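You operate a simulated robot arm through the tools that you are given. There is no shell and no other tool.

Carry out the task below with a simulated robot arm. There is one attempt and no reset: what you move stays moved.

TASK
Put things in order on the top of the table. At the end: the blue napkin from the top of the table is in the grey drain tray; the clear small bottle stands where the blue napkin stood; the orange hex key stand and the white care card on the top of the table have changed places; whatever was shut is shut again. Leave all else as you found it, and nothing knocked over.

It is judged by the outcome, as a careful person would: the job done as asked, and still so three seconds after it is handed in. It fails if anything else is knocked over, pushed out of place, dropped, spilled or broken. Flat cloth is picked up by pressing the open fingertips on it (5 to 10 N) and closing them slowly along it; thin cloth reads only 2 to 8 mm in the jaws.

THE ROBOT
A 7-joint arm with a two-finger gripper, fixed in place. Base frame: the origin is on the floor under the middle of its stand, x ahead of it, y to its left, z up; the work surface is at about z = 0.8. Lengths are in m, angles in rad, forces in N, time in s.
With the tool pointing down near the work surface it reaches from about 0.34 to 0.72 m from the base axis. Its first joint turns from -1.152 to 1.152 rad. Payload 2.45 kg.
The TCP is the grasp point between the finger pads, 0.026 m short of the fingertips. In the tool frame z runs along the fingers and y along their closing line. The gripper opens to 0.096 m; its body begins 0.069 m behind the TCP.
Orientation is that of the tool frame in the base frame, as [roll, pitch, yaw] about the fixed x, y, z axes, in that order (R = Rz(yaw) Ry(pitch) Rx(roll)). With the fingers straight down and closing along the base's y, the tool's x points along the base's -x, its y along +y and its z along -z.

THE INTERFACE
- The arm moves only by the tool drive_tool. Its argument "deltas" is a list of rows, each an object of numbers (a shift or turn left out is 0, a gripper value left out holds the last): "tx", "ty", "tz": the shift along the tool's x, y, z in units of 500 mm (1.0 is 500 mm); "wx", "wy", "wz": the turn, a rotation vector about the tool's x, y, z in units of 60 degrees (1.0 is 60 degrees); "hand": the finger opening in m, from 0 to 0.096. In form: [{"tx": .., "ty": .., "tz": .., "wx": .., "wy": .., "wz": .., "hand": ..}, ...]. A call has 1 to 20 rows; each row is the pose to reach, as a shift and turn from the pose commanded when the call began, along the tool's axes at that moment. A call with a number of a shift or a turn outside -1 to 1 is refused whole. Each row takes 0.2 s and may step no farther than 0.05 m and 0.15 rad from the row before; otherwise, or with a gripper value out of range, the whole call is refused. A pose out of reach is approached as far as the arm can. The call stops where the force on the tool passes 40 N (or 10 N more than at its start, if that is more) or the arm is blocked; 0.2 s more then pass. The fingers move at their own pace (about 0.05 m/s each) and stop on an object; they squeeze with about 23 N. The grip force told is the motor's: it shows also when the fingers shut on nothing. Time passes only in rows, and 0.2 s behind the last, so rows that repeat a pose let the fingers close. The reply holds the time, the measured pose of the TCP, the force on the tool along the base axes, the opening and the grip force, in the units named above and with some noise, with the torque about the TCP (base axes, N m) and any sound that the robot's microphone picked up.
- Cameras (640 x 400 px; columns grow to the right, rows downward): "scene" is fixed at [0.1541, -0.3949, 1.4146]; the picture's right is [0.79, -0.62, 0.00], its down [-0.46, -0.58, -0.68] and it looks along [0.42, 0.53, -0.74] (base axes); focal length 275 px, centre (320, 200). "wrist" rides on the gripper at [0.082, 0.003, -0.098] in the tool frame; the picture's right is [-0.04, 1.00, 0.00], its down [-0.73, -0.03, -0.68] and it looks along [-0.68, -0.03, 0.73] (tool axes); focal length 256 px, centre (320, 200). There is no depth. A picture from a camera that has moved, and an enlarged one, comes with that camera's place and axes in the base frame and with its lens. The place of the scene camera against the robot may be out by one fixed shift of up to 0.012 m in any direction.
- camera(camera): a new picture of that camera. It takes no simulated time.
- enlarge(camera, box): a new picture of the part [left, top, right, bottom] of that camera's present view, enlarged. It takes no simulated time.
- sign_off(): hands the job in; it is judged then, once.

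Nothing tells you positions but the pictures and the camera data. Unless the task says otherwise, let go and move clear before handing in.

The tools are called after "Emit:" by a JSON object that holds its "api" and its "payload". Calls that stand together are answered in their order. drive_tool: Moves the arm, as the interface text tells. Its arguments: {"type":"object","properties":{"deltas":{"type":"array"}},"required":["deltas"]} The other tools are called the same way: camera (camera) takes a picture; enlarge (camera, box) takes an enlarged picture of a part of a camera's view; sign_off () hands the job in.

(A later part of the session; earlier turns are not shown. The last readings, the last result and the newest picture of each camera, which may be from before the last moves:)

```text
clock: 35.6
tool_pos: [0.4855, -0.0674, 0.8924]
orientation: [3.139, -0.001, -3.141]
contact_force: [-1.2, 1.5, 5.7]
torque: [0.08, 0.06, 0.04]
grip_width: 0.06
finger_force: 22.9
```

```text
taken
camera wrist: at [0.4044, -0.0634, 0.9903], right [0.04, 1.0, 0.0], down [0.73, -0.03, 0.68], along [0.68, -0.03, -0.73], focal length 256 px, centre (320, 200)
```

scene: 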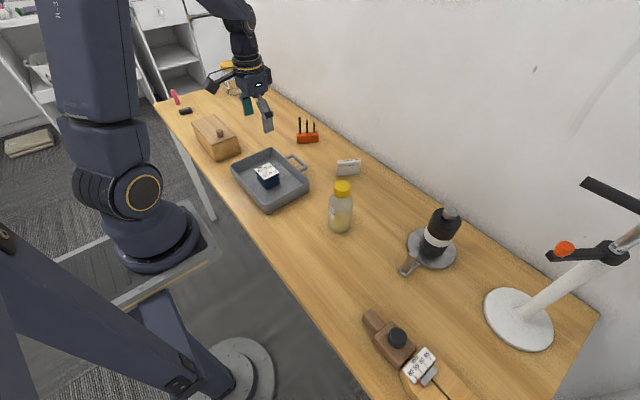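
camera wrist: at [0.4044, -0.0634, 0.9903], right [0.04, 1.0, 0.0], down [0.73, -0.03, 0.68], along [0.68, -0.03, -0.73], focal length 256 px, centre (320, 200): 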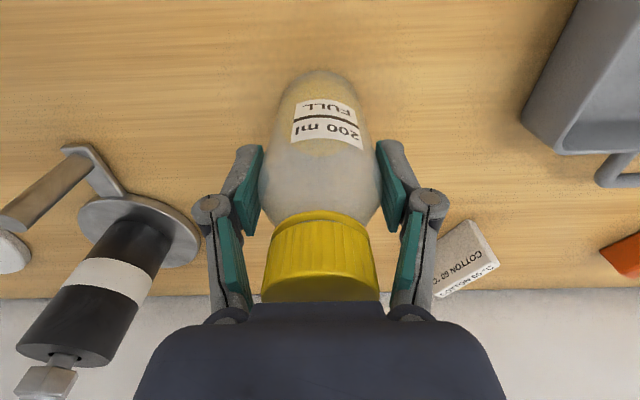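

The bottle is gripped at 0.060 m with 23 N. I'll do a slow test lift.

Emit:
{"api": "drive_tool", "payload": {"deltas": [{"tz": -0.003}, {"tz": -0.006}, {"tz": -0.01}, {"tz": -0.014}, {"tz": -0.02}, {"tz": -0.02}]}}

Emit:
{"api": "camera", "payload": {"camera": "wrist"}}

Emit:
{"api": "enlarge", "payload": {"camera": "scene", "box": [290, 130, 420, 250]}}

```text
clock: 37.0
tool_pos: [0.4855, -0.0654, 0.902]
orientation: [3.141, 0.0, 3.141]
contact_force: [0.6, -0.3, -1.7]
torque: [-0.03, 0.03, 0.0]
grip_width: 0.06
finger_force: 23.2
```

```text
taken
camera wrist: at [0.4044, -0.0634, 1.0003], right [0.04, 1.0, 0.0], down [0.73, -0.03, 0.68], along [0.68, -0.03, -0.73], focal length 256 px, centre (320, 200)
```

wrist: 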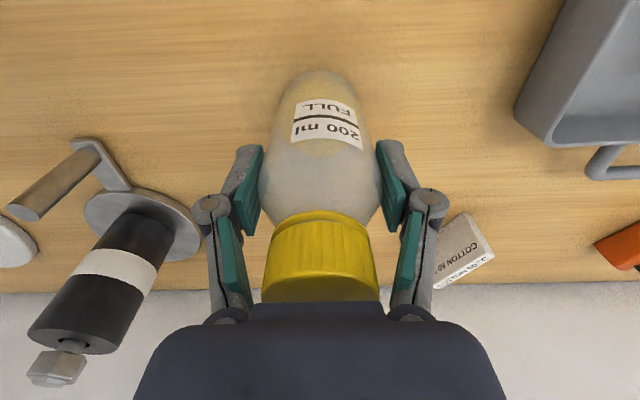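

```text
3.33 times, centred on (355, 190) of scene
camera zoom: at [0.1541, -0.3949, 1.4146], right [0.79, -0.62, 0.0], down [-0.46, -0.58, -0.68], along [0.42, 0.53, -0.74], focal length 918 px, centre (203, 233)
```

zoom: 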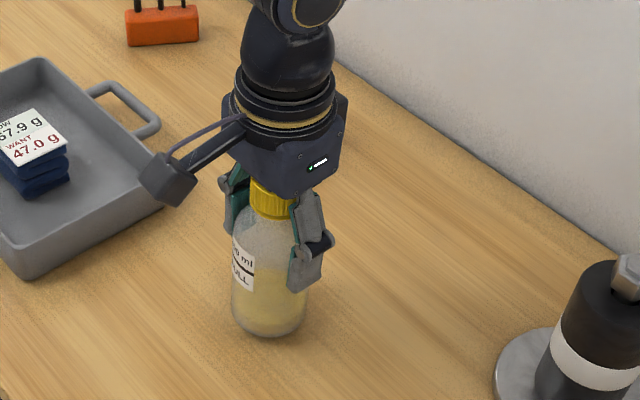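

The bottle lifts cleanly and upright. I'll raise it a few centimetres and carry it to the napkin's old place at (0.374, -0.201).

Emit:
{"api": "drive_tool", "payload": {"deltas": [{"tz": -0.04}, {"tz": -0.08}, {"tz": -0.12}, {"tx": 0.014, "ty": -0.017, "tz": -0.13}, {"tx": 0.042, "ty": -0.051, "tz": -0.13}, {"tx": 0.077, "ty": -0.093, "tz": -0.13}, {"tx": 0.112, "ty": -0.135, "tz": -0.13}, {"tx": 0.147, "ty": -0.177, "tz": -0.13}, {"tx": 0.182, "ty": -0.219, "tz": -0.13}, {"tx": 0.21, "ty": -0.253, "tz": -0.13}, {"tx": 0.223, "ty": -0.269, "tz": -0.13}, {"tx": 0.223, "ty": -0.269, "tz": -0.13}, {"tx": 0.223, "ty": -0.269, "tz": -0.1}, {"tx": 0.223, "ty": -0.269, "tz": -0.06}, {"tx": 0.223, "ty": -0.269, "tz": -0.03}, {"tx": 0.223, "ty": -0.269, "tz": -0.01}, {"tx": 0.223, "ty": -0.269, "tz": -0.01}]}}

Emit:
{"api": "camera", "payload": {"camera": "wrist"}}

Emit:
{"api": "camera", "payload": {"camera": "scene"}}

```text
clock: 40.6
tool_pos: [0.3739, -0.2013, 0.9064]
orientation: [-3.141, -0.001, -3.141]
contact_force: [0.1, 0.2, -1.9]
torque: [-0.01, 0.0, 0.01]
grip_width: 0.0601
finger_force: 22.6
```

```text
taken
camera wrist: at [0.2929, -0.1987, 1.0044], right [0.04, 1.0, 0.0], down [0.73, -0.03, 0.68], along [0.68, -0.03, -0.73], focal length 256 px, centre (320, 200)
```

wrist: 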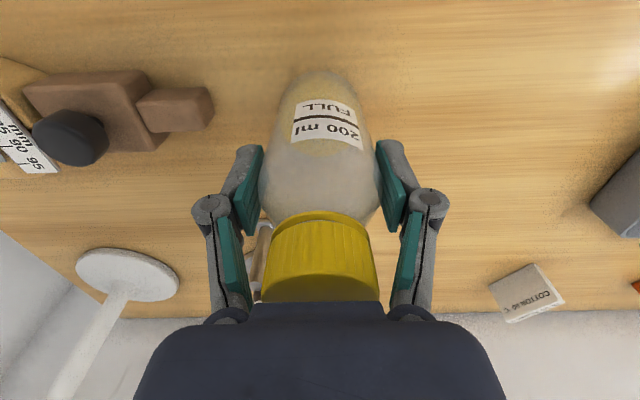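

```text
taken
```

scene: 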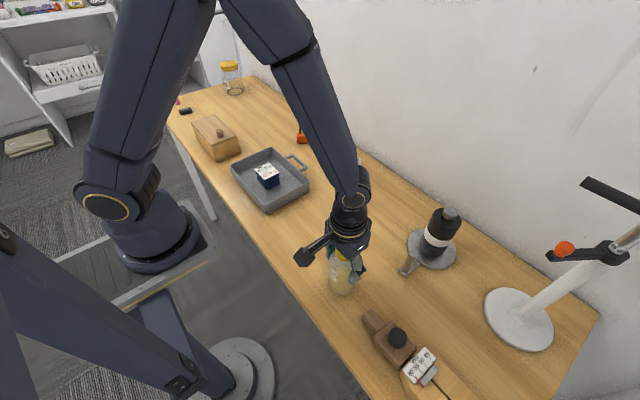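

The bottle is above its target. I'll lower it the last 15 mm slowly and feel for the table.

Emit:
{"api": "drive_tool", "payload": {"deltas": [{"tz": 0.008}, {"tz": 0.016}, {"tz": 0.022}, {"tz": 0.026}, {"tz": 0.028}, {"tz": 0.028}]}}

```text
clock: 42.0
tool_pos: [0.3747, -0.2014, 0.8929]
orientation: [-3.14, 0.0, 3.14]
contact_force: [-0.1, -0.7, -0.8]
torque: [0.02, -0.01, -0.02]
grip_width: 0.06
finger_force: 23.2
```

Emit:
{"api": "drive_tool", "payload": {"deltas": [{"tz": 0.002}, {"tz": 0.003}, {"tz": 0.003}]}}

```text
clock: 42.8
tool_pos: [0.3751, -0.2011, 0.8922]
orientation: [-3.138, 0.002, -3.139]
contact_force: [-2.1, 1.7, 18.2]
torque: [0.07, -0.01, 0.01]
grip_width: 0.0601
finger_force: 23.5
```

The bottle is on the table (about 18 N upward). I'll ease off half a millimetre, open gently and rise straight up.

Emit:
{"api": "drive_tool", "payload": {"deltas": [{"tz": -0.0015}, {"tz": -0.0015, "hand": 0.062}, {"tz": -0.0015, "hand": 0.066}, {"tz": -0.0015, "hand": 0.075}, {"tz": -0.0015, "hand": 0.085}, {"tz": -0.0015, "hand": 0.096}, {"tz": -0.0015, "hand": 0.096}, {"tz": -0.0015}]}}

Emit:
{"api": "camera", "payload": {"camera": "wrist"}}

```text
clock: 44.6
tool_pos: [0.3751, -0.2013, 0.8925]
orientation: [3.14, -0.001, -3.141]
contact_force: [0.2, 0.1, 0.1]
torque: [0.0, 0.02, -0.01]
grip_width: 0.096
finger_force: 0.0
```

```text
taken
camera wrist: at [0.2933, -0.1983, 0.9903], right [0.04, 1.0, 0.0], down [0.73, -0.03, 0.68], along [0.68, -0.03, -0.73], focal length 256 px, centre (320, 200)
```

wrist: 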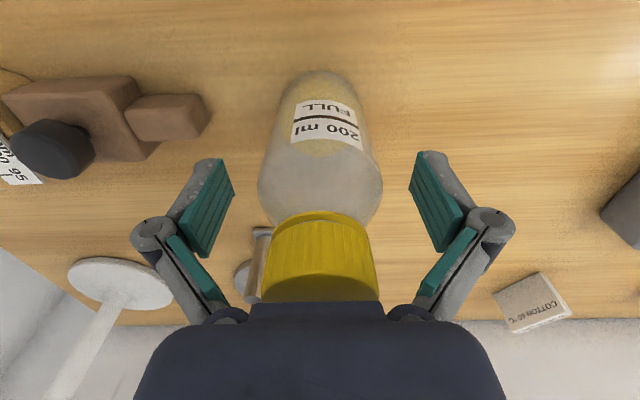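

The bottle stands upright and free at the napkin's old spot. I'll rise clear and go look at the card and hex stand.

Emit:
{"api": "drive_tool", "payload": {"deltas": [{"tz": -0.03}, {"tz": -0.1}, {"tz": -0.18}, {"tz": -0.26}, {"tz": -0.34}, {"tz": -0.36}, {"tx": -0.04, "ty": 0.08, "tz": -0.36}, {"tx": -0.08, "ty": 0.16, "tz": -0.36}, {"tx": -0.12, "ty": 0.24, "tz": -0.36}, {"tx": -0.16, "ty": 0.32, "tz": -0.36}, {"tx": -0.2, "ty": 0.4, "tz": -0.36}, {"tx": -0.22, "ty": 0.48, "tz": -0.34}, {"tx": -0.23, "ty": 0.56, "tz": -0.3}, {"tx": -0.23, "ty": 0.56, "tz": -0.24}, {"tx": -0.23, "ty": 0.56, "tz": -0.2}, {"tx": -0.23, "ty": 0.56, "tz": -0.2}]}}

Emit:
{"api": "camera", "payload": {"camera": "wrist"}}

Emit:
{"api": "camera", "payload": {"camera": "scene"}}

```text
clock: 48.0
tool_pos: [0.4896, 0.0802, 0.9921]
orientation: [-3.141, -0.001, 3.14]
contact_force: [0.0, 0.1, 0.3]
torque: [-0.03, -0.01, -0.04]
grip_width: 0.096
finger_force: 0.2
```

```text
taken
camera wrist: at [0.4079, 0.0826, 1.0898], right [0.04, 1.0, 0.0], down [0.73, -0.03, 0.68], along [0.68, -0.03, -0.73], focal length 256 px, centre (320, 200)
```

wrist: 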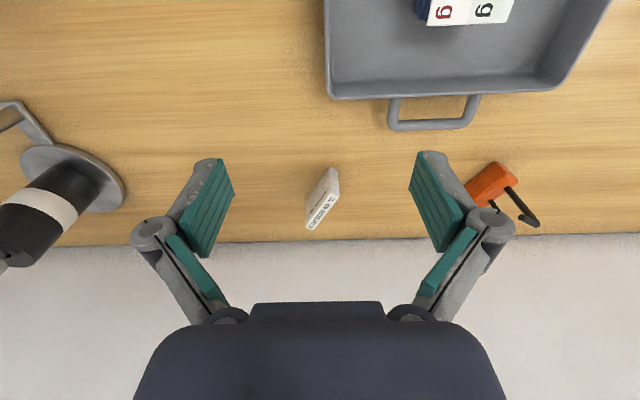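

```text
taken
```

scene: 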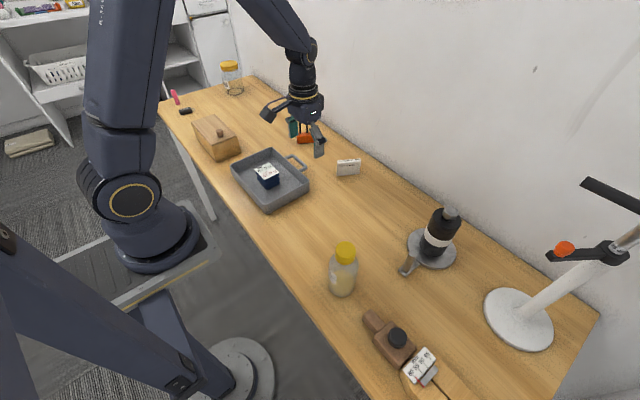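

Emit:
{"api": "enlarge", "payload": {"camera": "wrist", "box": [270, 140, 370, 250]}}

Emit:
{"api": "enlarge", "payload": {"camera": "scene", "box": [320, 145, 380, 190]}}

Emit:
{"api": "enlarge", "payload": {"camera": "scene", "box": [300, 220, 390, 310]}}

```text
3.64 times, centred on (320, 195) of wrist
camera zoom: at [0.4079, 0.0826, 1.0898], right [0.04, 1.0, 0.0], down [0.73, -0.03, 0.68], along [0.68, -0.03, -0.73], focal length 931 px, centre (320, 218)
```

zoom: 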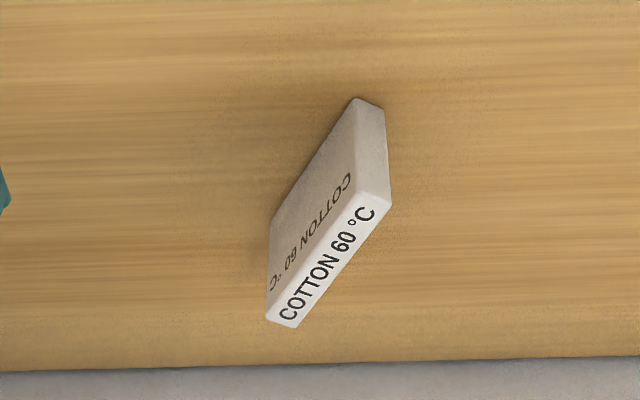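

```text
8.89 times, centred on (350, 168) of scene
camera zoom: at [0.1541, -0.3949, 1.4146], right [0.79, -0.62, 0.0], down [-0.46, -0.58, -0.68], along [0.42, 0.53, -0.74], focal length 2448 px, centre (53, 489)
```

zoom: 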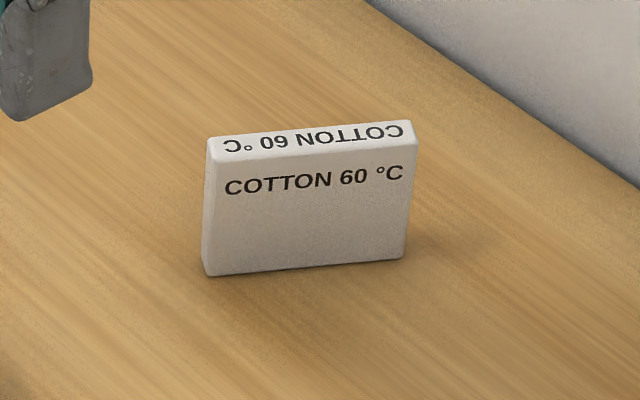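

```text
4.44 times, centred on (345, 265) of scene
camera zoom: at [0.1541, -0.3949, 1.4146], right [0.79, -0.62, 0.0], down [-0.46, -0.58, -0.68], along [0.42, 0.53, -0.74], focal length 1224 px, centre (209, -89)
```

zoom: 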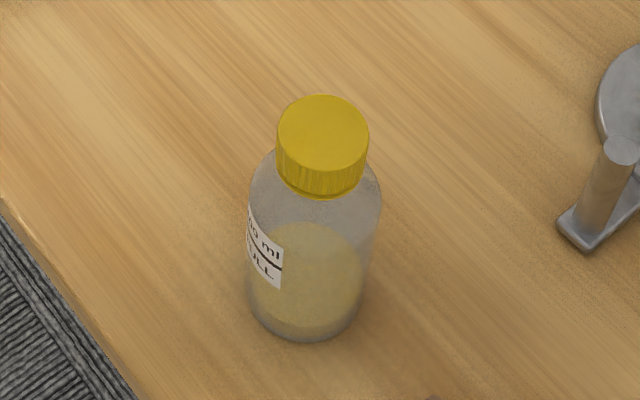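

The card is an upright slab about 75 x 13 x 54 mm centred near (0.651, 0.074), with its long side turned about -31° from +x. Before choosing an order I'll look closely at the hex stand.

Emit:
{"api": "drive_tool", "payload": {"deltas": [{"ty": 0.06, "tz": -0.04}, {"ty": 0.14, "tz": -0.06}, {"ty": 0.22, "tz": -0.06}, {"ty": 0.3, "tz": -0.06}, {"ty": 0.38, "tz": -0.04}, {"ty": 0.42, "tz": 0.0}, {"ty": 0.42, "tz": 0.0}]}}

Emit:
{"api": "camera", "payload": {"camera": "wrist"}}

Emit:
{"api": "enlarge", "payload": {"camera": "wrist", "box": [260, 130, 380, 250]}}

Emit:
{"api": "enlarge", "payload": {"camera": "scene", "box": [280, 110, 340, 155]}}

```text
clock: 49.6
tool_pos: [0.4897, 0.2893, 0.9925]
orientation: [3.141, 0.0, -3.141]
contact_force: [0.3, 0.6, -0.1]
torque: [0.01, -0.03, 0.01]
grip_width: 0.0961
finger_force: 0.0
```

```text
taken
camera wrist: at [0.4079, 0.2926, 1.0902], right [0.04, 1.0, 0.0], down [0.73, -0.03, 0.68], along [0.68, -0.03, -0.73], focal length 256 px, centre (320, 200)
```

wrist: 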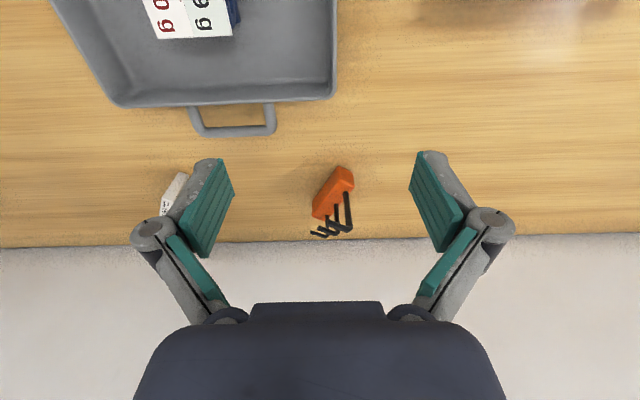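

```text
3.33 times, centred on (320, 190) of wrist
camera zoom: at [0.4079, 0.2926, 1.0902], right [0.04, 1.0, 0.0], down [0.73, -0.03, 0.68], along [0.68, -0.03, -0.73], focal length 853 px, centre (320, 233)
```

zoom: 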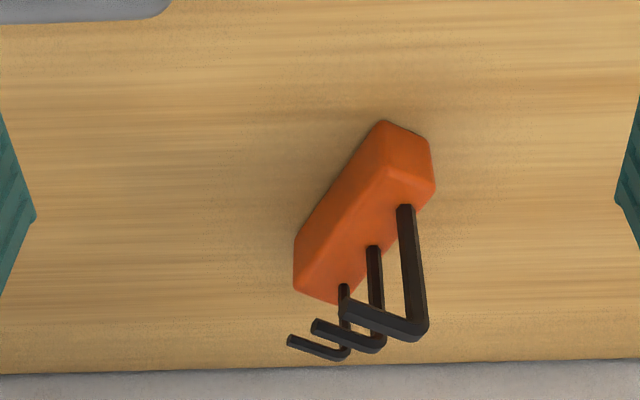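

```text
8.89 times, centred on (310, 132) of scene
camera zoom: at [0.1541, -0.3948, 1.4146], right [0.79, -0.62, 0.0], down [-0.46, -0.58, -0.68], along [0.42, 0.53, -0.74], focal length 2448 px, centre (409, 800)
```

zoom: 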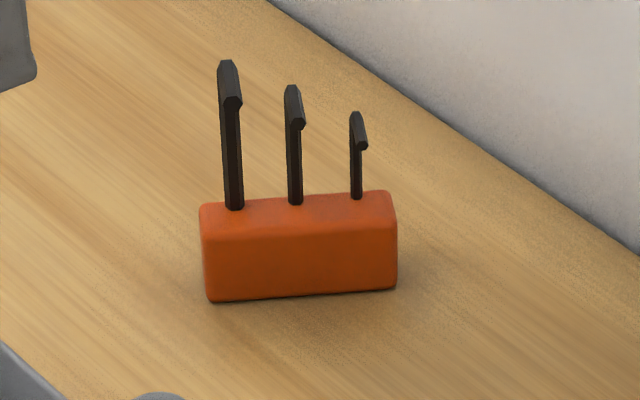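

The hex stand is a block of about 78 x 22 x 32 mm centred near (0.654, 0.298), also turned about -31°. Its keys rise to z≈0.90, with short arms pointing to the -y side. The plan is to put the card aside at a free spot near (0.56, -0.03), move the stand (gripped by its ends) to the card's place, then put the card where the stand was. First I'll go above the card, turned to match it.

Emit:
{"api": "drive_tool", "payload": {"deltas": [{"tx": -0.02, "ty": -0.03, "wz": 0.05}, {"tx": -0.05, "ty": -0.07, "wz": 0.1}, {"tx": -0.09, "ty": -0.12, "wz": 0.16}, {"tx": -0.13, "ty": -0.175, "wz": 0.22}, {"tx": -0.17, "ty": -0.23, "wz": 0.28}, {"tx": -0.21, "ty": -0.285, "wz": 0.34}, {"tx": -0.25, "ty": -0.34, "wz": 0.4}, {"tx": -0.29, "ty": -0.39, "wz": 0.46}, {"tx": -0.322, "ty": -0.431, "wz": 0.52, "hand": 0.06}, {"tx": -0.322, "ty": -0.431, "wz": 0.52}]}}

Emit:
{"api": "camera", "payload": {"camera": "wrist"}}

Emit:
{"api": "camera", "payload": {"camera": "scene"}}

```text
clock: 51.8
tool_pos: [0.6511, 0.0734, 0.9917]
orientation: [-3.141, -0.001, 2.594]
contact_force: [-0.1, 1.2, -0.3]
torque: [0.03, -0.02, -0.01]
grip_width: 0.0598
finger_force: 0.0
```

```text
taken
camera wrist: at [0.5834, 0.1183, 1.09], right [0.55, 0.83, 0.0], down [0.61, -0.41, 0.68], along [0.57, -0.38, -0.73], focal length 256 px, centre (320, 200)
```

wrist: 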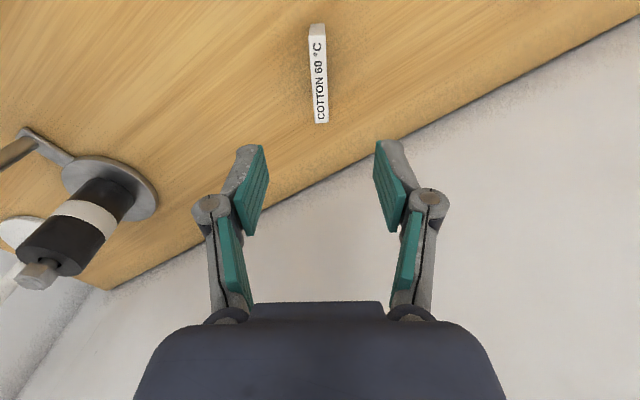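

```text
taken
```

scene: 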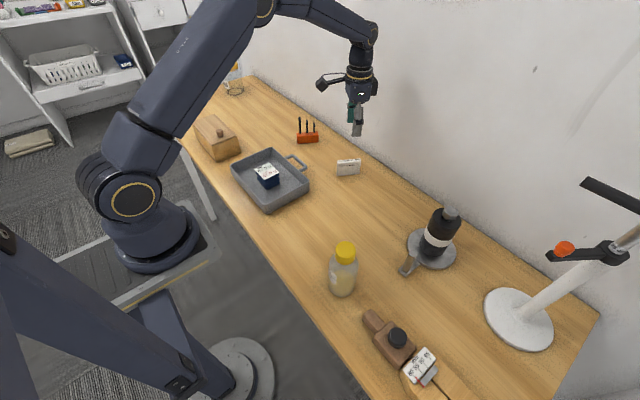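

Emit:
{"api": "enlarge", "payload": {"camera": "wrist", "box": [270, 10, 370, 140]}}

```text
3.08 times, centred on (320, 75) of wrist
camera zoom: at [0.5834, 0.1183, 1.09], right [0.55, 0.83, 0.0], down [0.61, -0.41, 0.68], along [0.57, -0.38, -0.73], focal length 788 px, centre (320, 585)
```

zoom: 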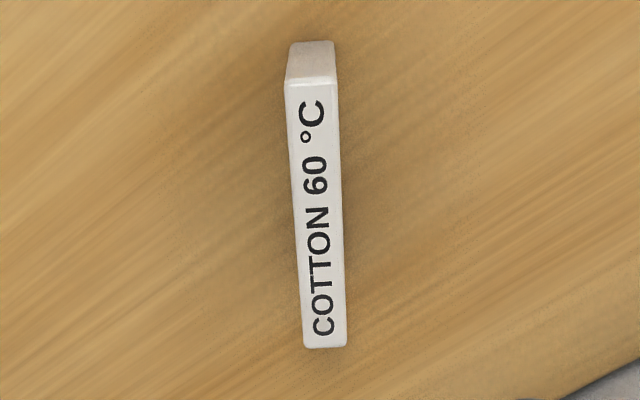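

The card lines up with the jaws (offset about 2.5 mm and -1 mm, no tilt). I'll descend over it and close gently.

Emit:
{"api": "drive_tool", "payload": {"deltas": [{"tx": 0.005, "ty": -0.0024, "tz": 0.06}, {"tx": 0.005, "ty": -0.0024, "tz": 0.13}, {"tx": 0.005, "ty": -0.0024, "tz": 0.2}, {"tx": 0.005, "ty": -0.0024, "tz": 0.26}, {"tx": 0.005, "ty": -0.0024, "tz": 0.3}, {"tx": 0.005, "ty": -0.0024, "tz": 0.32}, {"tx": 0.005, "ty": -0.0024, "tz": 0.32}]}}

Emit:
{"api": "camera", "payload": {"camera": "wrist"}}

Emit:
{"api": "enlarge", "payload": {"camera": "scene", "box": [300, 110, 400, 200]}}

```text
clock: 53.4
tool_pos: [0.6481, 0.0729, 0.8323]
orientation: [-3.141, 0.0, 2.597]
contact_force: [-0.1, -0.5, 0.0]
torque: [0.0, 0.01, 0.0]
grip_width: 0.0595
finger_force: 0.1
```

```text
taken
camera wrist: at [0.5802, 0.1184, 0.93], right [0.55, 0.83, 0.0], down [0.61, -0.41, 0.68], along [0.57, -0.37, -0.73], focal length 256 px, centre (320, 200)
```

wrist: 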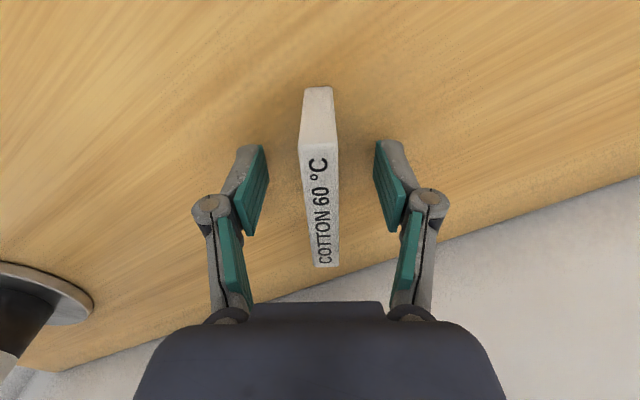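

```text
4.44 times, centred on (350, 155) of scene
camera zoom: at [0.1541, -0.3949, 1.4146], right [0.79, -0.62, 0.0], down [-0.46, -0.58, -0.68], along [0.42, 0.53, -0.74], focal length 1224 px, centre (187, 400)
```

zoom: 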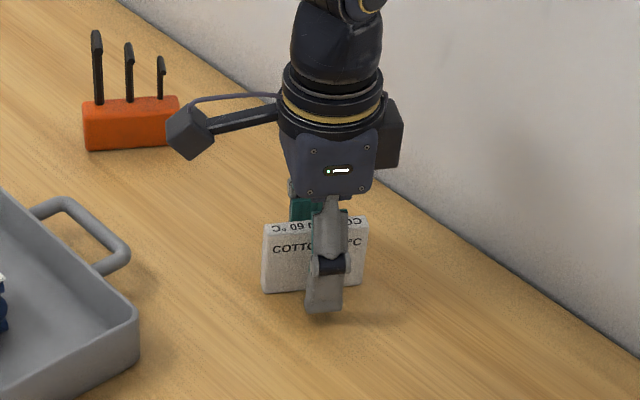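

The card stands centred between the jaws. I'll close on it, then do a short test lift.

Emit:
{"api": "drive_tool", "payload": {"deltas": [{"hand": 0.045}, {"hand": 0.03}, {"hand": 0.022}, {"hand": 0.016}, {"hand": 0.012}, {"hand": 0.006}, {"hand": 0.004}, {"hand": 0.004}, {"hand": 0.004}]}}

Emit:
{"api": "drive_tool", "payload": {"deltas": [{"tz": -0.003}, {"tz": -0.006}, {"tz": -0.01}, {"tz": -0.016}, {"tz": -0.024}, {"tz": -0.024}]}}

Emit:
{"api": "camera", "payload": {"camera": "wrist"}}

Emit:
{"api": "enlarge", "payload": {"camera": "scene", "box": [300, 110, 400, 200]}}

```text
clock: 55.4
tool_pos: [0.6476, 0.0743, 0.8314]
orientation: [3.141, -0.001, 2.598]
contact_force: [-0.4, -0.5, -0.6]
torque: [0.0, -0.04, -0.01]
grip_width: 0.0132
finger_force: 23.1
```

```text
clock: 56.8
tool_pos: [0.647, 0.0732, 0.8435]
orientation: [-3.141, -0.001, 2.596]
contact_force: [0.1, 0.0, -0.1]
torque: [0.03, -0.01, -0.02]
grip_width: 0.013
finger_force: 23.3
```

```text
taken
camera wrist: at [0.5794, 0.1182, 0.9422], right [0.55, 0.83, 0.0], down [0.61, -0.41, 0.68], along [0.57, -0.37, -0.73], focal length 256 px, centre (320, 200)
```

wrist: 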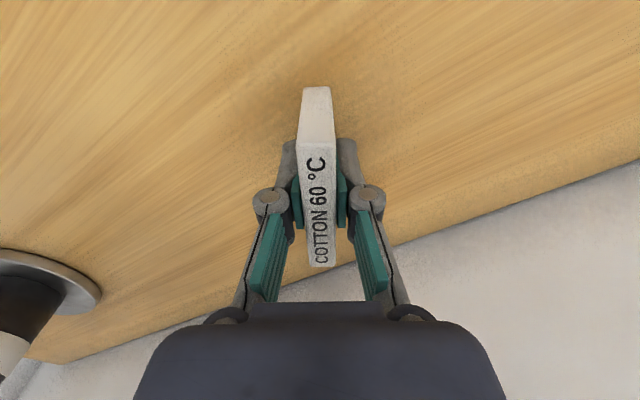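

```text
4.44 times, centred on (350, 155) of scene
camera zoom: at [0.1541, -0.3949, 1.4146], right [0.79, -0.62, 0.0], down [-0.46, -0.58, -0.68], along [0.42, 0.53, -0.74], focal length 1224 px, centre (187, 400)
```

zoom: 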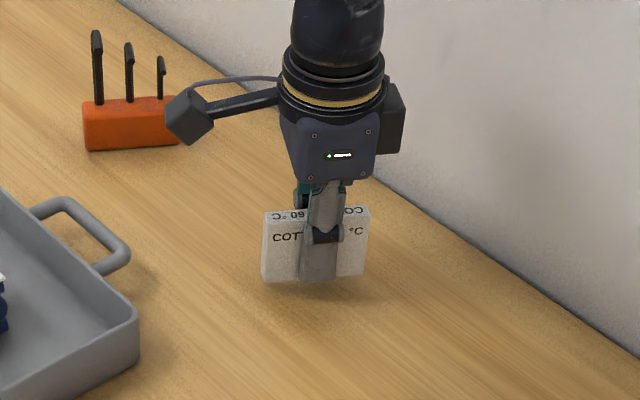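

The card is held level and clear of the table. I'll carry it to the free spot near (0.56, -0.03), stopping just above the surface.

Emit:
{"api": "drive_tool", "payload": {"deltas": [{"tz": -0.03}, {"tz": -0.06}, {"tx": 0.003, "ty": -0.02, "tz": -0.06}, {"tx": 0.01, "ty": -0.065, "tz": -0.06}, {"tx": 0.019, "ty": -0.12, "tz": -0.06}, {"tx": 0.028, "ty": -0.175, "tz": -0.06}, {"tx": 0.036, "ty": -0.225, "tz": -0.06}, {"tx": 0.043, "ty": -0.26, "tz": -0.06}, {"tx": 0.043, "ty": -0.2685, "tz": -0.06}, {"tx": 0.043, "ty": -0.2685, "tz": -0.06}, {"tx": 0.043, "ty": -0.2685, "tz": -0.03}, {"tx": 0.043, "ty": -0.2685, "tz": 0.0}, {"tx": 0.043, "ty": -0.2685, "tz": 0.012}, {"tx": 0.043, "ty": -0.2685, "tz": 0.018}, {"tx": 0.043, "ty": -0.2685, "tz": 0.018}]}}

Emit:
{"api": "enlarge", "payload": {"camera": "scene", "box": [300, 130, 440, 260]}}

```text
clock: 60.0
tool_pos: [0.5599, -0.0312, 0.8352]
orientation: [3.141, 0.001, 2.596]
contact_force: [0.1, -0.2, 0.2]
torque: [-0.03, 0.02, 0.03]
grip_width: 0.0131
finger_force: 23.0
```

```text
3.08 times, centred on (370, 195) of scene
camera zoom: at [0.1541, -0.3949, 1.4146], right [0.79, -0.62, 0.0], down [-0.46, -0.58, -0.68], along [0.42, 0.53, -0.74], focal length 847 px, centre (166, 215)
```

zoom: 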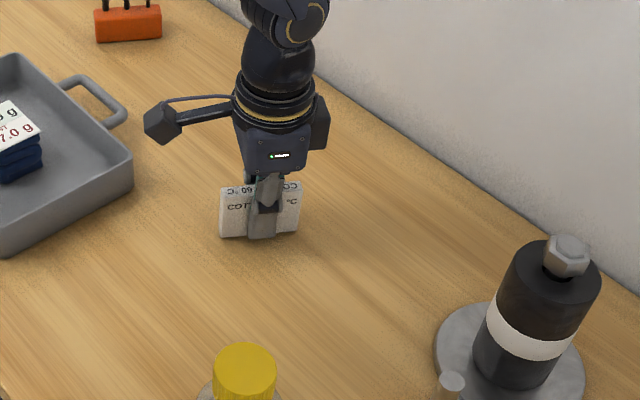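

It's 3 mm above the table. I'll lower the rest and check contact.

Emit:
{"api": "drive_tool", "payload": {"deltas": [{"tz": 0.002}, {"tz": 0.004}, {"tz": 0.006}, {"tz": 0.006}]}}

```text
clock: 61.0
tool_pos: [0.5607, -0.0298, 0.8327]
orientation: [-3.141, 0.0, 2.596]
contact_force: [0.7, 0.8, -1.0]
torque: [0.01, -0.04, 0.0]
grip_width: 0.0133
finger_force: 23.1
```

Emit:
{"api": "drive_tool", "payload": {"deltas": [{"tz": 0.001}, {"tz": 0.002}, {"tz": 0.002}]}}

```text
clock: 61.8
tool_pos: [0.5602, -0.0299, 0.8323]
orientation: [-3.14, 0.001, 2.596]
contact_force: [-4.3, 0.7, 16.7]
torque: [0.07, 0.26, -0.03]
grip_width: 0.0129
finger_force: 23.4
```

Contact at about 17 N. I'll ease back and open evenly; the card should stay standing.

Emit:
{"api": "drive_tool", "payload": {"deltas": [{"tz": -0.001}, {"tz": -0.001, "hand": 0.016}, {"tz": -0.001, "hand": 0.02}, {"tz": -0.001, "hand": 0.03}, {"tz": -0.001, "hand": 0.04}, {"tz": -0.001, "hand": 0.05}, {"tz": -0.001, "hand": 0.06}, {"tz": -0.001, "hand": 0.06}]}}

Emit:
{"api": "camera", "payload": {"camera": "wrist"}}

Emit:
{"api": "enlarge", "payload": {"camera": "scene", "box": [300, 130, 440, 260]}}

```text
clock: 63.6
tool_pos: [0.5591, -0.0297, 0.8324]
orientation: [3.141, 0.001, 2.598]
contact_force: [0.0, -0.2, 0.2]
torque: [0.02, -0.04, 0.04]
grip_width: 0.06
finger_force: 0.0
```

```text
taken
camera wrist: at [0.4919, 0.0147, 0.9298], right [0.55, 0.83, 0.0], down [0.61, -0.41, 0.68], along [0.57, -0.37, -0.73], focal length 256 px, centre (320, 200)
```

wrist: 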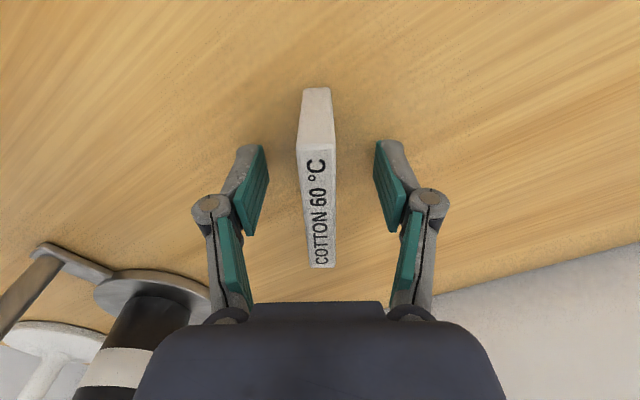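

```text
3.08 times, centred on (370, 195) of scene
camera zoom: at [0.1541, -0.3949, 1.4146], right [0.79, -0.62, 0.0], down [-0.46, -0.58, -0.68], along [0.42, 0.53, -0.74], focal length 847 px, centre (166, 215)
```

zoom: 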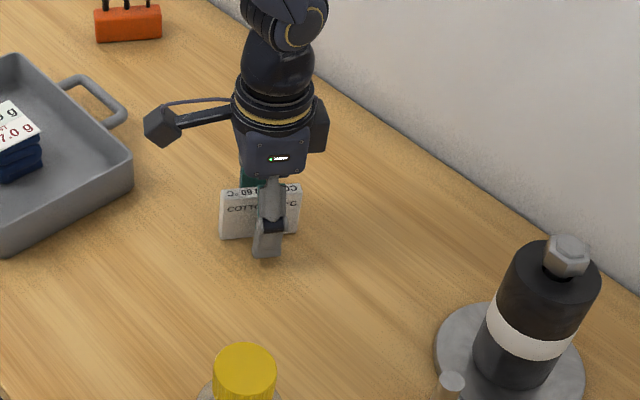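

The card stands freely at its temporary spot. I'll rise and travel towards the hex stand, turning the jaws towards its long axis.

Emit:
{"api": "drive_tool", "payload": {"deltas": [{"tz": -0.03}, {"tz": -0.1}, {"tz": -0.18}, {"tz": -0.26}, {"tz": -0.33}, {"tz": -0.336}]}}

Emit:
{"api": "drive_tool", "payload": {"deltas": [{"tx": 0.01, "ty": 0.03, "wz": -0.08}, {"tx": 0.03, "ty": 0.08, "wz": -0.17}, {"tx": 0.05, "ty": 0.14, "wz": -0.26}, {"tx": 0.072, "ty": 0.2, "wz": -0.35}, {"tx": 0.094, "ty": 0.26, "wz": -0.44}, {"tx": 0.116, "ty": 0.32, "wz": -0.53}, {"tx": 0.138, "ty": 0.38, "wz": -0.62}, {"tx": 0.16, "ty": 0.44, "wz": -0.71}, {"tx": 0.182, "ty": 0.5, "wz": -0.8}, {"tx": 0.2, "ty": 0.55, "wz": -0.88}, {"tx": 0.2074, "ty": 0.5757, "wz": -0.95, "hand": 0.096}, {"tx": 0.2074, "ty": 0.5757, "wz": -0.95}]}}

Emit:
{"api": "camera", "payload": {"camera": "wrist"}}

Emit:
{"api": "camera", "payload": {"camera": "scene"}}

```text
clock: 65.0
tool_pos: [0.5596, -0.0306, 1.0005]
orientation: [-3.142, 0.0, 2.598]
contact_force: [-0.3, 0.0, 0.0]
torque: [0.0, 0.0, -0.01]
grip_width: 0.06
finger_force: 0.0
```

```text
clock: 67.6
tool_pos: [0.6218, 0.2704, 1.0003]
orientation: [-3.141, -0.002, -2.689]
contact_force: [0.9, -0.3, 0.8]
torque: [-0.01, -0.01, -0.03]
grip_width: 0.0962
finger_force: 0.1
```

```text
taken
camera wrist: at [0.5458, 0.2375, 1.0979], right [-0.4, 0.92, 0.0], down [0.67, 0.29, 0.68], along [0.62, 0.27, -0.73], focal length 256 px, centre (320, 200)
```

wrist: 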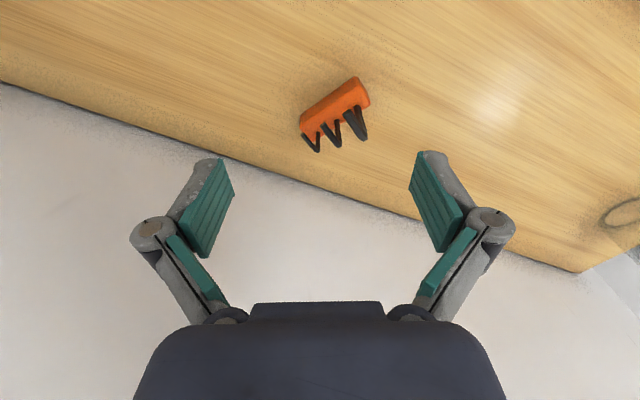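

```text
taken
```

scene: 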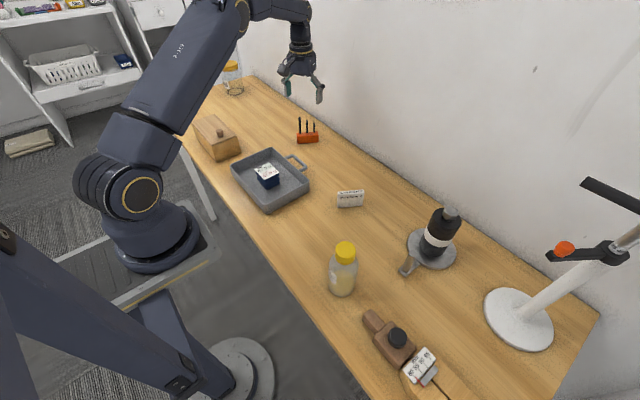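

I'll finish the turn and move over the stand's centre, staying high above the keys.

Emit:
{"api": "drive_tool", "payload": {"deltas": [{"tx": -0.01, "ty": 0.003, "wz": -0.09}, {"tx": -0.025, "ty": 0.006, "wz": -0.18}, {"tx": -0.04, "ty": 0.01, "wz": -0.27}, {"tx": -0.055, "ty": 0.014, "wz": -0.36}, {"tx": -0.07, "ty": 0.018, "wz": -0.45}, {"tx": -0.0847, "ty": 0.021, "wz": -0.537}, {"tx": -0.0847, "ty": 0.021, "wz": -0.537}]}}

Emit:
{"api": "camera", "payload": {"camera": "wrist"}}

Emit:
{"api": "enlarge", "payload": {"camera": "wrist", "box": [250, 10, 390, 150]}}

```text
clock: 69.2
tool_pos: [0.6489, 0.296, 0.9987]
orientation: [-3.141, -0.001, -2.127]
contact_force: [0.3, 0.0, 0.3]
torque: [-0.02, 0.02, 0.01]
grip_width: 0.0962
finger_force: 0.0
out of reach, approached as far as the arm can: row 6, 7
```

```text
taken
camera wrist: at [0.6047, 0.2285, 1.0971], right [-0.83, 0.56, 0.0], down [0.41, 0.61, 0.68], along [0.38, 0.56, -0.73], focal length 256 px, centre (320, 200)
```

wrist: 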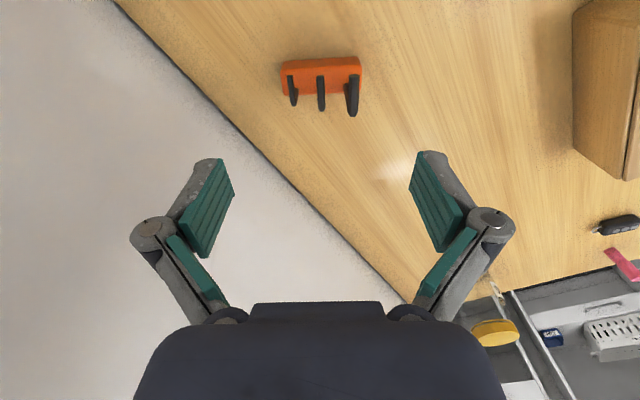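

```text
2.86 times, centred on (320, 80) of wrist
camera zoom: at [0.6047, 0.2285, 1.0971], right [-0.83, 0.56, 0.0], down [0.41, 0.61, 0.68], along [0.38, 0.56, -0.73], focal length 731 px, centre (320, 543)
```

zoom: 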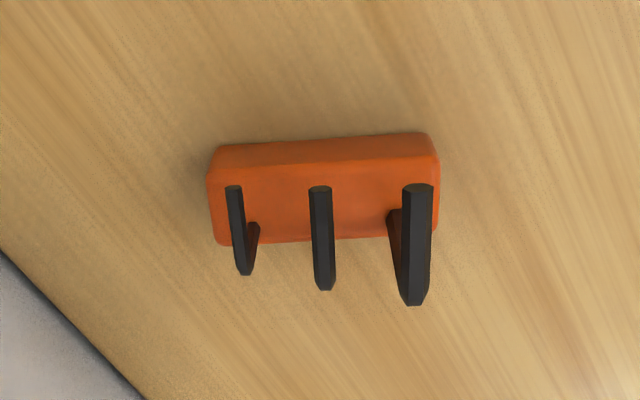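

The arm is just at its reach limit here (r≈0.713). The keys would also crowd the palm in a straight-down grip, so I'll grip the stand's ends with the tool leaned back about 35° towards the base. That lowers the wrist camera near where the card is now parked, so I'll move the card further away first and go back over it.

Emit:
{"api": "drive_tool", "payload": {"deltas": [{"tx": 0.02, "ty": -0.006, "wz": 0.06}, {"tx": 0.06, "ty": -0.018, "wz": 0.15}, {"tx": 0.1, "ty": -0.03, "wz": 0.24}, {"tx": 0.15, "ty": -0.045, "wz": 0.33}, {"tx": 0.2, "ty": -0.06, "wz": 0.42}, {"tx": 0.25, "ty": -0.076, "wz": 0.52}, {"tx": 0.3, "ty": -0.092, "wz": 0.62}, {"tx": 0.34, "ty": -0.105, "wz": 0.72}, {"tx": 0.38, "ty": -0.117, "wz": 0.82}, {"tx": 0.39, "ty": -0.12, "wz": 0.91}, {"tx": 0.39, "ty": -0.12, "wz": 0.95}]}}

Emit:
{"api": "drive_tool", "payload": {"deltas": [{"tx": 0.012, "ty": -0.036, "wz": 0.08}, {"tx": 0.025, "ty": -0.075, "wz": 0.16}, {"tx": 0.038, "ty": -0.115, "wz": 0.25}, {"tx": 0.052, "ty": -0.155, "wz": 0.33}, {"tx": 0.066, "ty": -0.2, "wz": 0.42}, {"tx": 0.08, "ty": -0.24, "wz": 0.5}, {"tx": 0.086, "ty": -0.258, "wz": 0.539, "hand": 0.06}, {"tx": 0.086, "ty": -0.258, "wz": 0.539}]}}

Emit:
{"api": "camera", "payload": {"camera": "wrist"}}

Emit:
{"api": "enlarge", "payload": {"camera": "wrist", "box": [270, 10, 370, 140]}}

```text
clock: 71.6
tool_pos: [0.5978, 0.0984, 0.9983]
orientation: [-3.141, 0.0, -3.125]
contact_force: [0.0, 0.3, -0.5]
torque: [0.02, -0.04, 0.0]
grip_width: 0.096
finger_force: 0.2
```

```text
clock: 73.4
tool_pos: [0.5577, -0.0293, 0.9981]
orientation: [-3.141, -0.001, 2.596]
contact_force: [-0.2, -0.4, 0.2]
torque: [-0.03, 0.01, 0.02]
grip_width: 0.0601
finger_force: 0.0
```

```text
taken
camera wrist: at [0.4888, 0.0144, 1.0973], right [0.55, 0.83, 0.0], down [0.61, -0.41, 0.68], along [0.57, -0.38, -0.73], focal length 256 px, centre (320, 200)
```

wrist: 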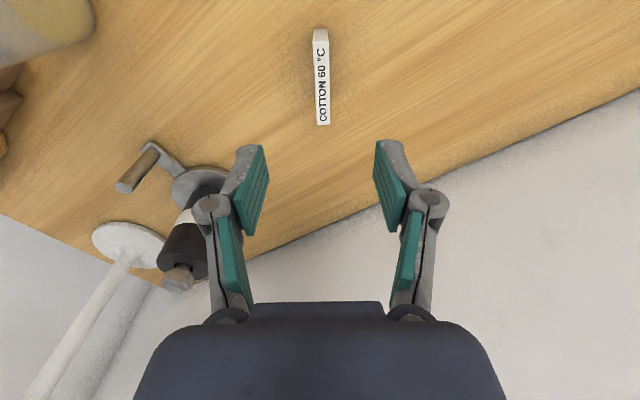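

```text
3.08 times, centred on (320, 75) of wrist
camera zoom: at [0.4888, 0.0144, 1.0973], right [0.55, 0.83, 0.0], down [0.61, -0.41, 0.68], along [0.57, -0.38, -0.73], focal length 788 px, centre (320, 585)
```

zoom: 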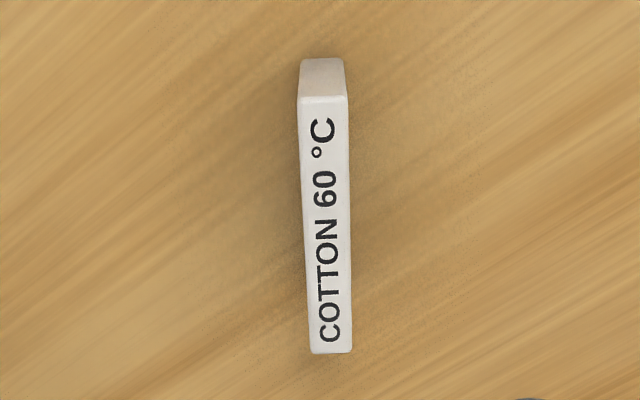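

The card is where I left it (offset about -3 mm and +1.4 mm in the tool frame). I'll descend and grasp it again.

Emit:
{"api": "drive_tool", "payload": {"deltas": [{"tx": -0.0056, "ty": 0.0028, "tz": 0.06}, {"tx": -0.0056, "ty": 0.0028, "tz": 0.13}, {"tx": -0.0056, "ty": 0.0028, "tz": 0.2}, {"tx": -0.0056, "ty": 0.0028, "tz": 0.27}, {"tx": -0.0056, "ty": 0.0028, "tz": 0.31}, {"tx": -0.0056, "ty": 0.0028, "tz": 0.332}, {"tx": -0.0056, "ty": 0.0028, "tz": 0.332}]}}

Emit:
{"api": "drive_tool", "payload": {"deltas": [{"hand": 0.045}, {"hand": 0.03}, {"hand": 0.022}, {"hand": 0.016}, {"hand": 0.012}, {"hand": 0.006}, {"hand": 0.004}, {"hand": 0.004}, {"hand": 0.004}]}}

Emit:
{"api": "camera", "payload": {"camera": "wrist"}}

```text
clock: 75.0
tool_pos: [0.56, -0.0315, 0.8324]
orientation: [3.141, 0.0, 2.595]
contact_force: [-0.4, -0.7, 0.3]
torque: [-0.01, 0.0, 0.01]
grip_width: 0.0601
finger_force: 0.1
```

```text
clock: 77.0
tool_pos: [0.5597, -0.0305, 0.8331]
orientation: [3.14, 0.0, 2.596]
contact_force: [0.5, 0.4, 0.0]
torque: [0.01, -0.02, 0.0]
grip_width: 0.013
finger_force: 22.9
```

```text
taken
camera wrist: at [0.4925, 0.0138, 0.9306], right [0.55, 0.83, 0.0], down [0.61, -0.41, 0.68], along [0.57, -0.38, -0.73], focal length 256 px, centre (320, 200)
```

wrist: 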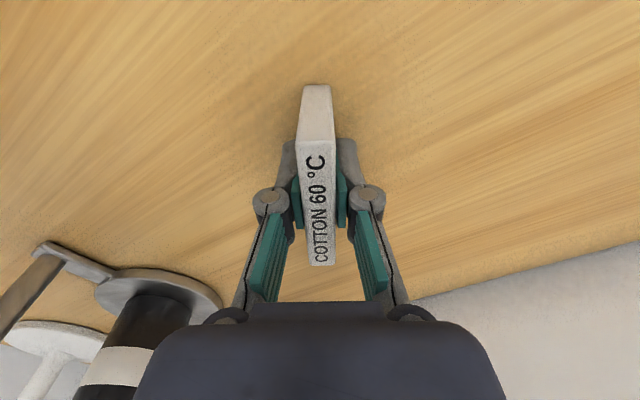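

Gripped again. I'll shift it to the bottle's old area near (0.47, -0.06), which is free, stopping just above the table.

Emit:
{"api": "drive_tool", "payload": {"deltas": [{"tz": -0.006}, {"tz": -0.02}, {"tz": -0.05}, {"tx": 0.01, "ty": -0.012, "tz": -0.06}, {"tx": 0.035, "ty": -0.041, "tz": -0.06}, {"tx": 0.07, "ty": -0.082, "tz": -0.06}, {"tx": 0.1, "ty": -0.118, "tz": -0.06}, {"tx": 0.118, "ty": -0.139, "tz": -0.06}, {"tx": 0.1228, "ty": -0.1445, "tz": -0.06}, {"tx": 0.1228, "ty": -0.1445, "tz": -0.06}, {"tx": 0.1228, "ty": -0.1445, "tz": -0.03}, {"tx": 0.1228, "ty": -0.1445, "tz": -0.012}, {"tx": 0.1228, "ty": -0.1445, "tz": -0.006}, {"tx": 0.1228, "ty": -0.1445, "tz": -0.003}, {"tx": 0.1228, "ty": -0.1445, "tz": -0.003}]}}

Emit:
{"api": "drive_tool", "payload": {"deltas": [{"tz": 0.001}, {"tz": 0.002}, {"tz": 0.003}, {"tz": 0.003}]}}

```text
clock: 80.2
tool_pos: [0.4697, -0.0604, 0.8346]
orientation: [3.141, 0.001, 2.596]
contact_force: [-0.3, -0.6, -0.6]
torque: [0.01, 0.01, 0.0]
grip_width: 0.0134
finger_force: 23.2
```

```text
clock: 81.2
tool_pos: [0.4708, -0.0605, 0.8334]
orientation: [-3.141, -0.001, 2.596]
contact_force: [-0.4, 0.7, -0.1]
torque: [-0.01, 0.01, -0.01]
grip_width: 0.0132
finger_force: 22.4
```

Emit:
{"api": "drive_tool", "payload": {"deltas": [{"tz": 0.001}, {"tz": 0.0018}, {"tz": 0.0018}]}}

```text
clock: 82.0
tool_pos: [0.4701, -0.0613, 0.8326]
orientation: [3.141, 0.0, 2.594]
contact_force: [-1.7, -0.2, 5.7]
torque: [-0.06, 0.06, 0.0]
grip_width: 0.013
finger_force: 23.3
```

The card has touched down lightly (5.7 N). I'll release it and rise.

Emit:
{"api": "drive_tool", "payload": {"deltas": [{"hand": 0.015}, {"hand": 0.02}, {"hand": 0.03}, {"hand": 0.04}, {"hand": 0.05}, {"hand": 0.06}, {"hand": 0.06}, {"tz": -0.03}, {"tz": -0.1}, {"tz": -0.18}, {"tz": -0.26}, {"tz": -0.34}, {"tz": -0.4}, {"tz": -0.4}]}}

Emit:
{"api": "camera", "payload": {"camera": "wrist"}}

Emit:
{"api": "camera", "payload": {"camera": "scene"}}

```text
clock: 85.0
tool_pos: [0.4715, -0.0599, 1.0342]
orientation: [-3.141, 0.001, 2.596]
contact_force: [-0.7, 0.1, 0.7]
torque: [-0.01, 0.0, 0.01]
grip_width: 0.0597
finger_force: 0.0
```

```text
taken
camera wrist: at [0.4026, -0.0154, 1.1317], right [0.55, 0.83, 0.0], down [0.61, -0.41, 0.68], along [0.57, -0.38, -0.73], focal length 256 px, centre (320, 200)
```

wrist: 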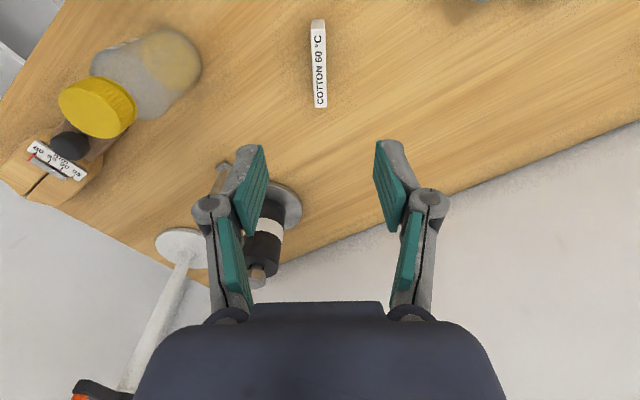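

```text
taken
```

scene: 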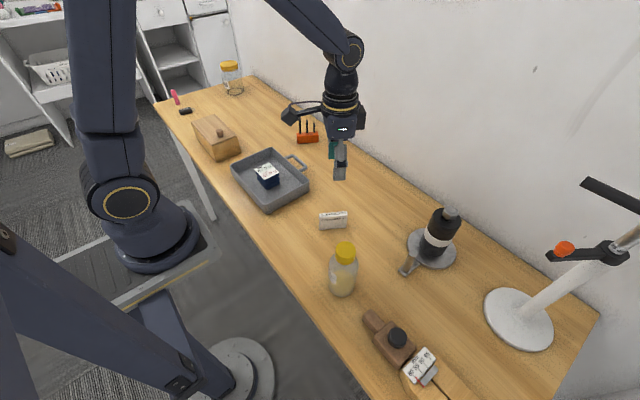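

The card stands at its new temporary spot. I'll head for the hex stand, turning the jaws towards its long axis in two stages at a safe height.

Emit:
{"api": "drive_tool", "payload": {"deltas": [{"tx": 0.006, "ty": 0.03, "wz": -0.08}, {"tx": 0.016, "ty": 0.08, "wz": -0.17}, {"tx": 0.026, "ty": 0.13, "wz": -0.26}, {"tx": 0.036, "ty": 0.18, "wz": -0.35}, {"tx": 0.046, "ty": 0.23, "wz": -0.44}, {"tx": 0.056, "ty": 0.28, "wz": -0.53}, {"tx": 0.066, "ty": 0.34, "wz": -0.62}, {"tx": 0.076, "ty": 0.4, "wz": -0.71}, {"tx": 0.086, "ty": 0.45, "wz": -0.8}, {"tx": 0.094, "ty": 0.48, "wz": -0.88}, {"tx": 0.0977, "ty": 0.5028, "wz": -0.95, "hand": 0.096}, {"tx": 0.0977, "ty": 0.5028, "wz": -0.95}]}}

Emit:
{"api": "drive_tool", "payload": {"deltas": [{"wz": -0.1}, {"wz": -0.2}, {"wz": -0.3}, {"wz": -0.4}, {"wz": -0.5}, {"wz": -0.5577}, {"wz": -0.5577}]}}

```text
clock: 87.6
tool_pos: [0.5584, 0.18, 1.0325]
orientation: [3.141, 0.0, -2.69]
contact_force: [0.1, -0.1, 0.0]
torque: [-0.02, -0.01, -0.02]
grip_width: 0.096
finger_force: 0.2
```

```text
clock: 89.2
tool_pos: [0.5587, 0.1794, 1.033]
orientation: [3.141, 0.0, -2.107]
contact_force: [0.2, 0.4, 0.3]
torque: [0.01, 0.01, 0.0]
grip_width: 0.0962
finger_force: 0.1
```

Now I'll lean the tool back by 35° about its closing axis, staying in place well above the table.

Emit:
{"api": "drive_tool", "payload": {"deltas": [{"wy": -0.1}, {"wy": -0.2}, {"wy": -0.3}, {"wy": -0.4}, {"wy": -0.5}, {"wy": -0.583}, {"wy": -0.583}]}}

Emit:
{"api": "camera", "payload": {"camera": "wrist"}}

Emit:
{"api": "camera", "payload": {"camera": "scene"}}

```text
clock: 90.8
tool_pos: [0.5592, 0.1796, 1.0313]
orientation: [-3.141, 0.611, -2.107]
contact_force: [0.3, 1.1, 0.3]
torque: [-0.01, 0.02, 0.03]
grip_width: 0.0959
finger_force: 0.2
```

```text
taken
camera wrist: at [0.4936, 0.0749, 1.0657], right [-0.84, 0.54, 0.02], down [0.13, 0.17, 0.98], along [0.52, 0.82, -0.21], focal length 256 px, centre (320, 200)
```

wrist: 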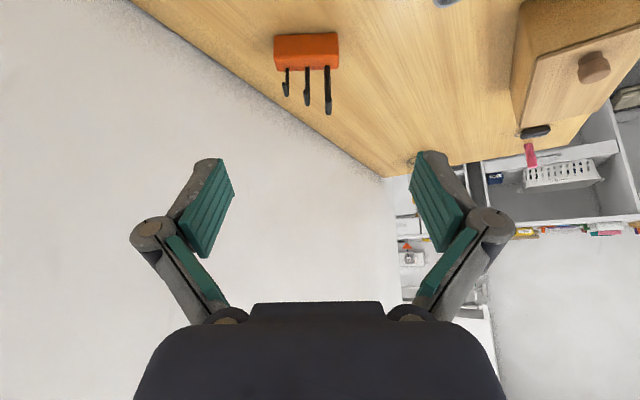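

```text
taken
```

scene: 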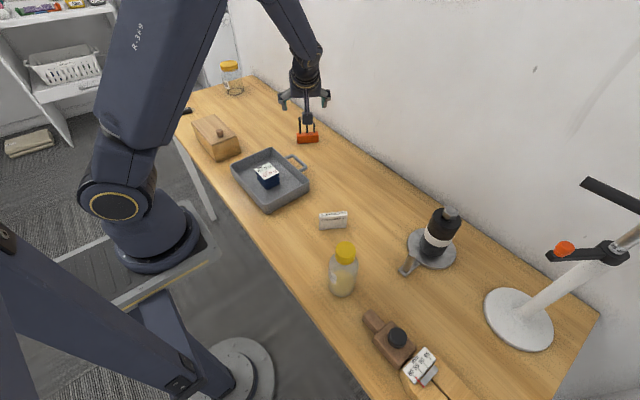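

The lean worked without reach warnings and gives a good view of the stand. I'll enlarge it to measure the block in the tool frame.

Emit:
{"api": "enlarge", "payload": {"camera": "wrist", "box": [250, 15, 370, 125]}}

Emit:
{"api": "enlarge", "payload": {"camera": "scene", "box": [250, 60, 370, 160]}}

```text
3.64 times, centred on (310, 70) of wrist
camera zoom: at [0.4936, 0.0749, 1.0657], right [-0.84, 0.54, 0.02], down [0.13, 0.17, 0.98], along [0.52, 0.82, -0.21], focal length 931 px, centre (356, 673)
```

zoom: 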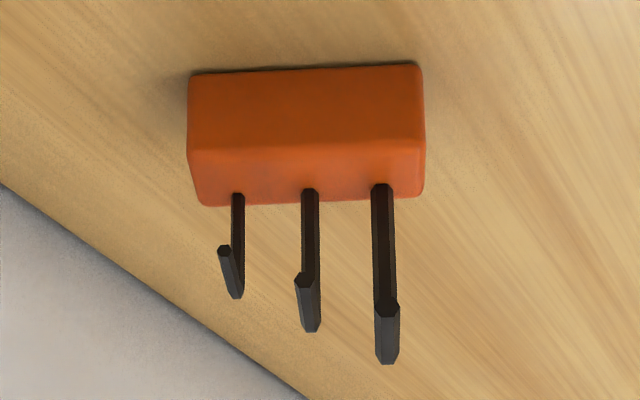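

```text
4.00 times, centred on (310, 110) of scene
camera zoom: at [0.1541, -0.3949, 1.4146], right [0.79, -0.62, 0.0], down [-0.46, -0.58, -0.68], along [0.42, 0.53, -0.74], focal length 1102 px, centre (360, 560)
```

zoom: 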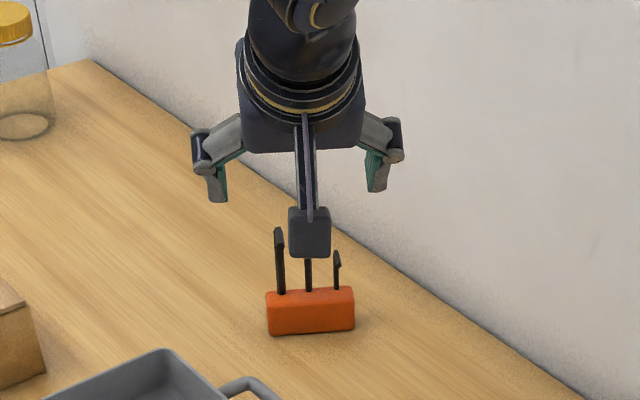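

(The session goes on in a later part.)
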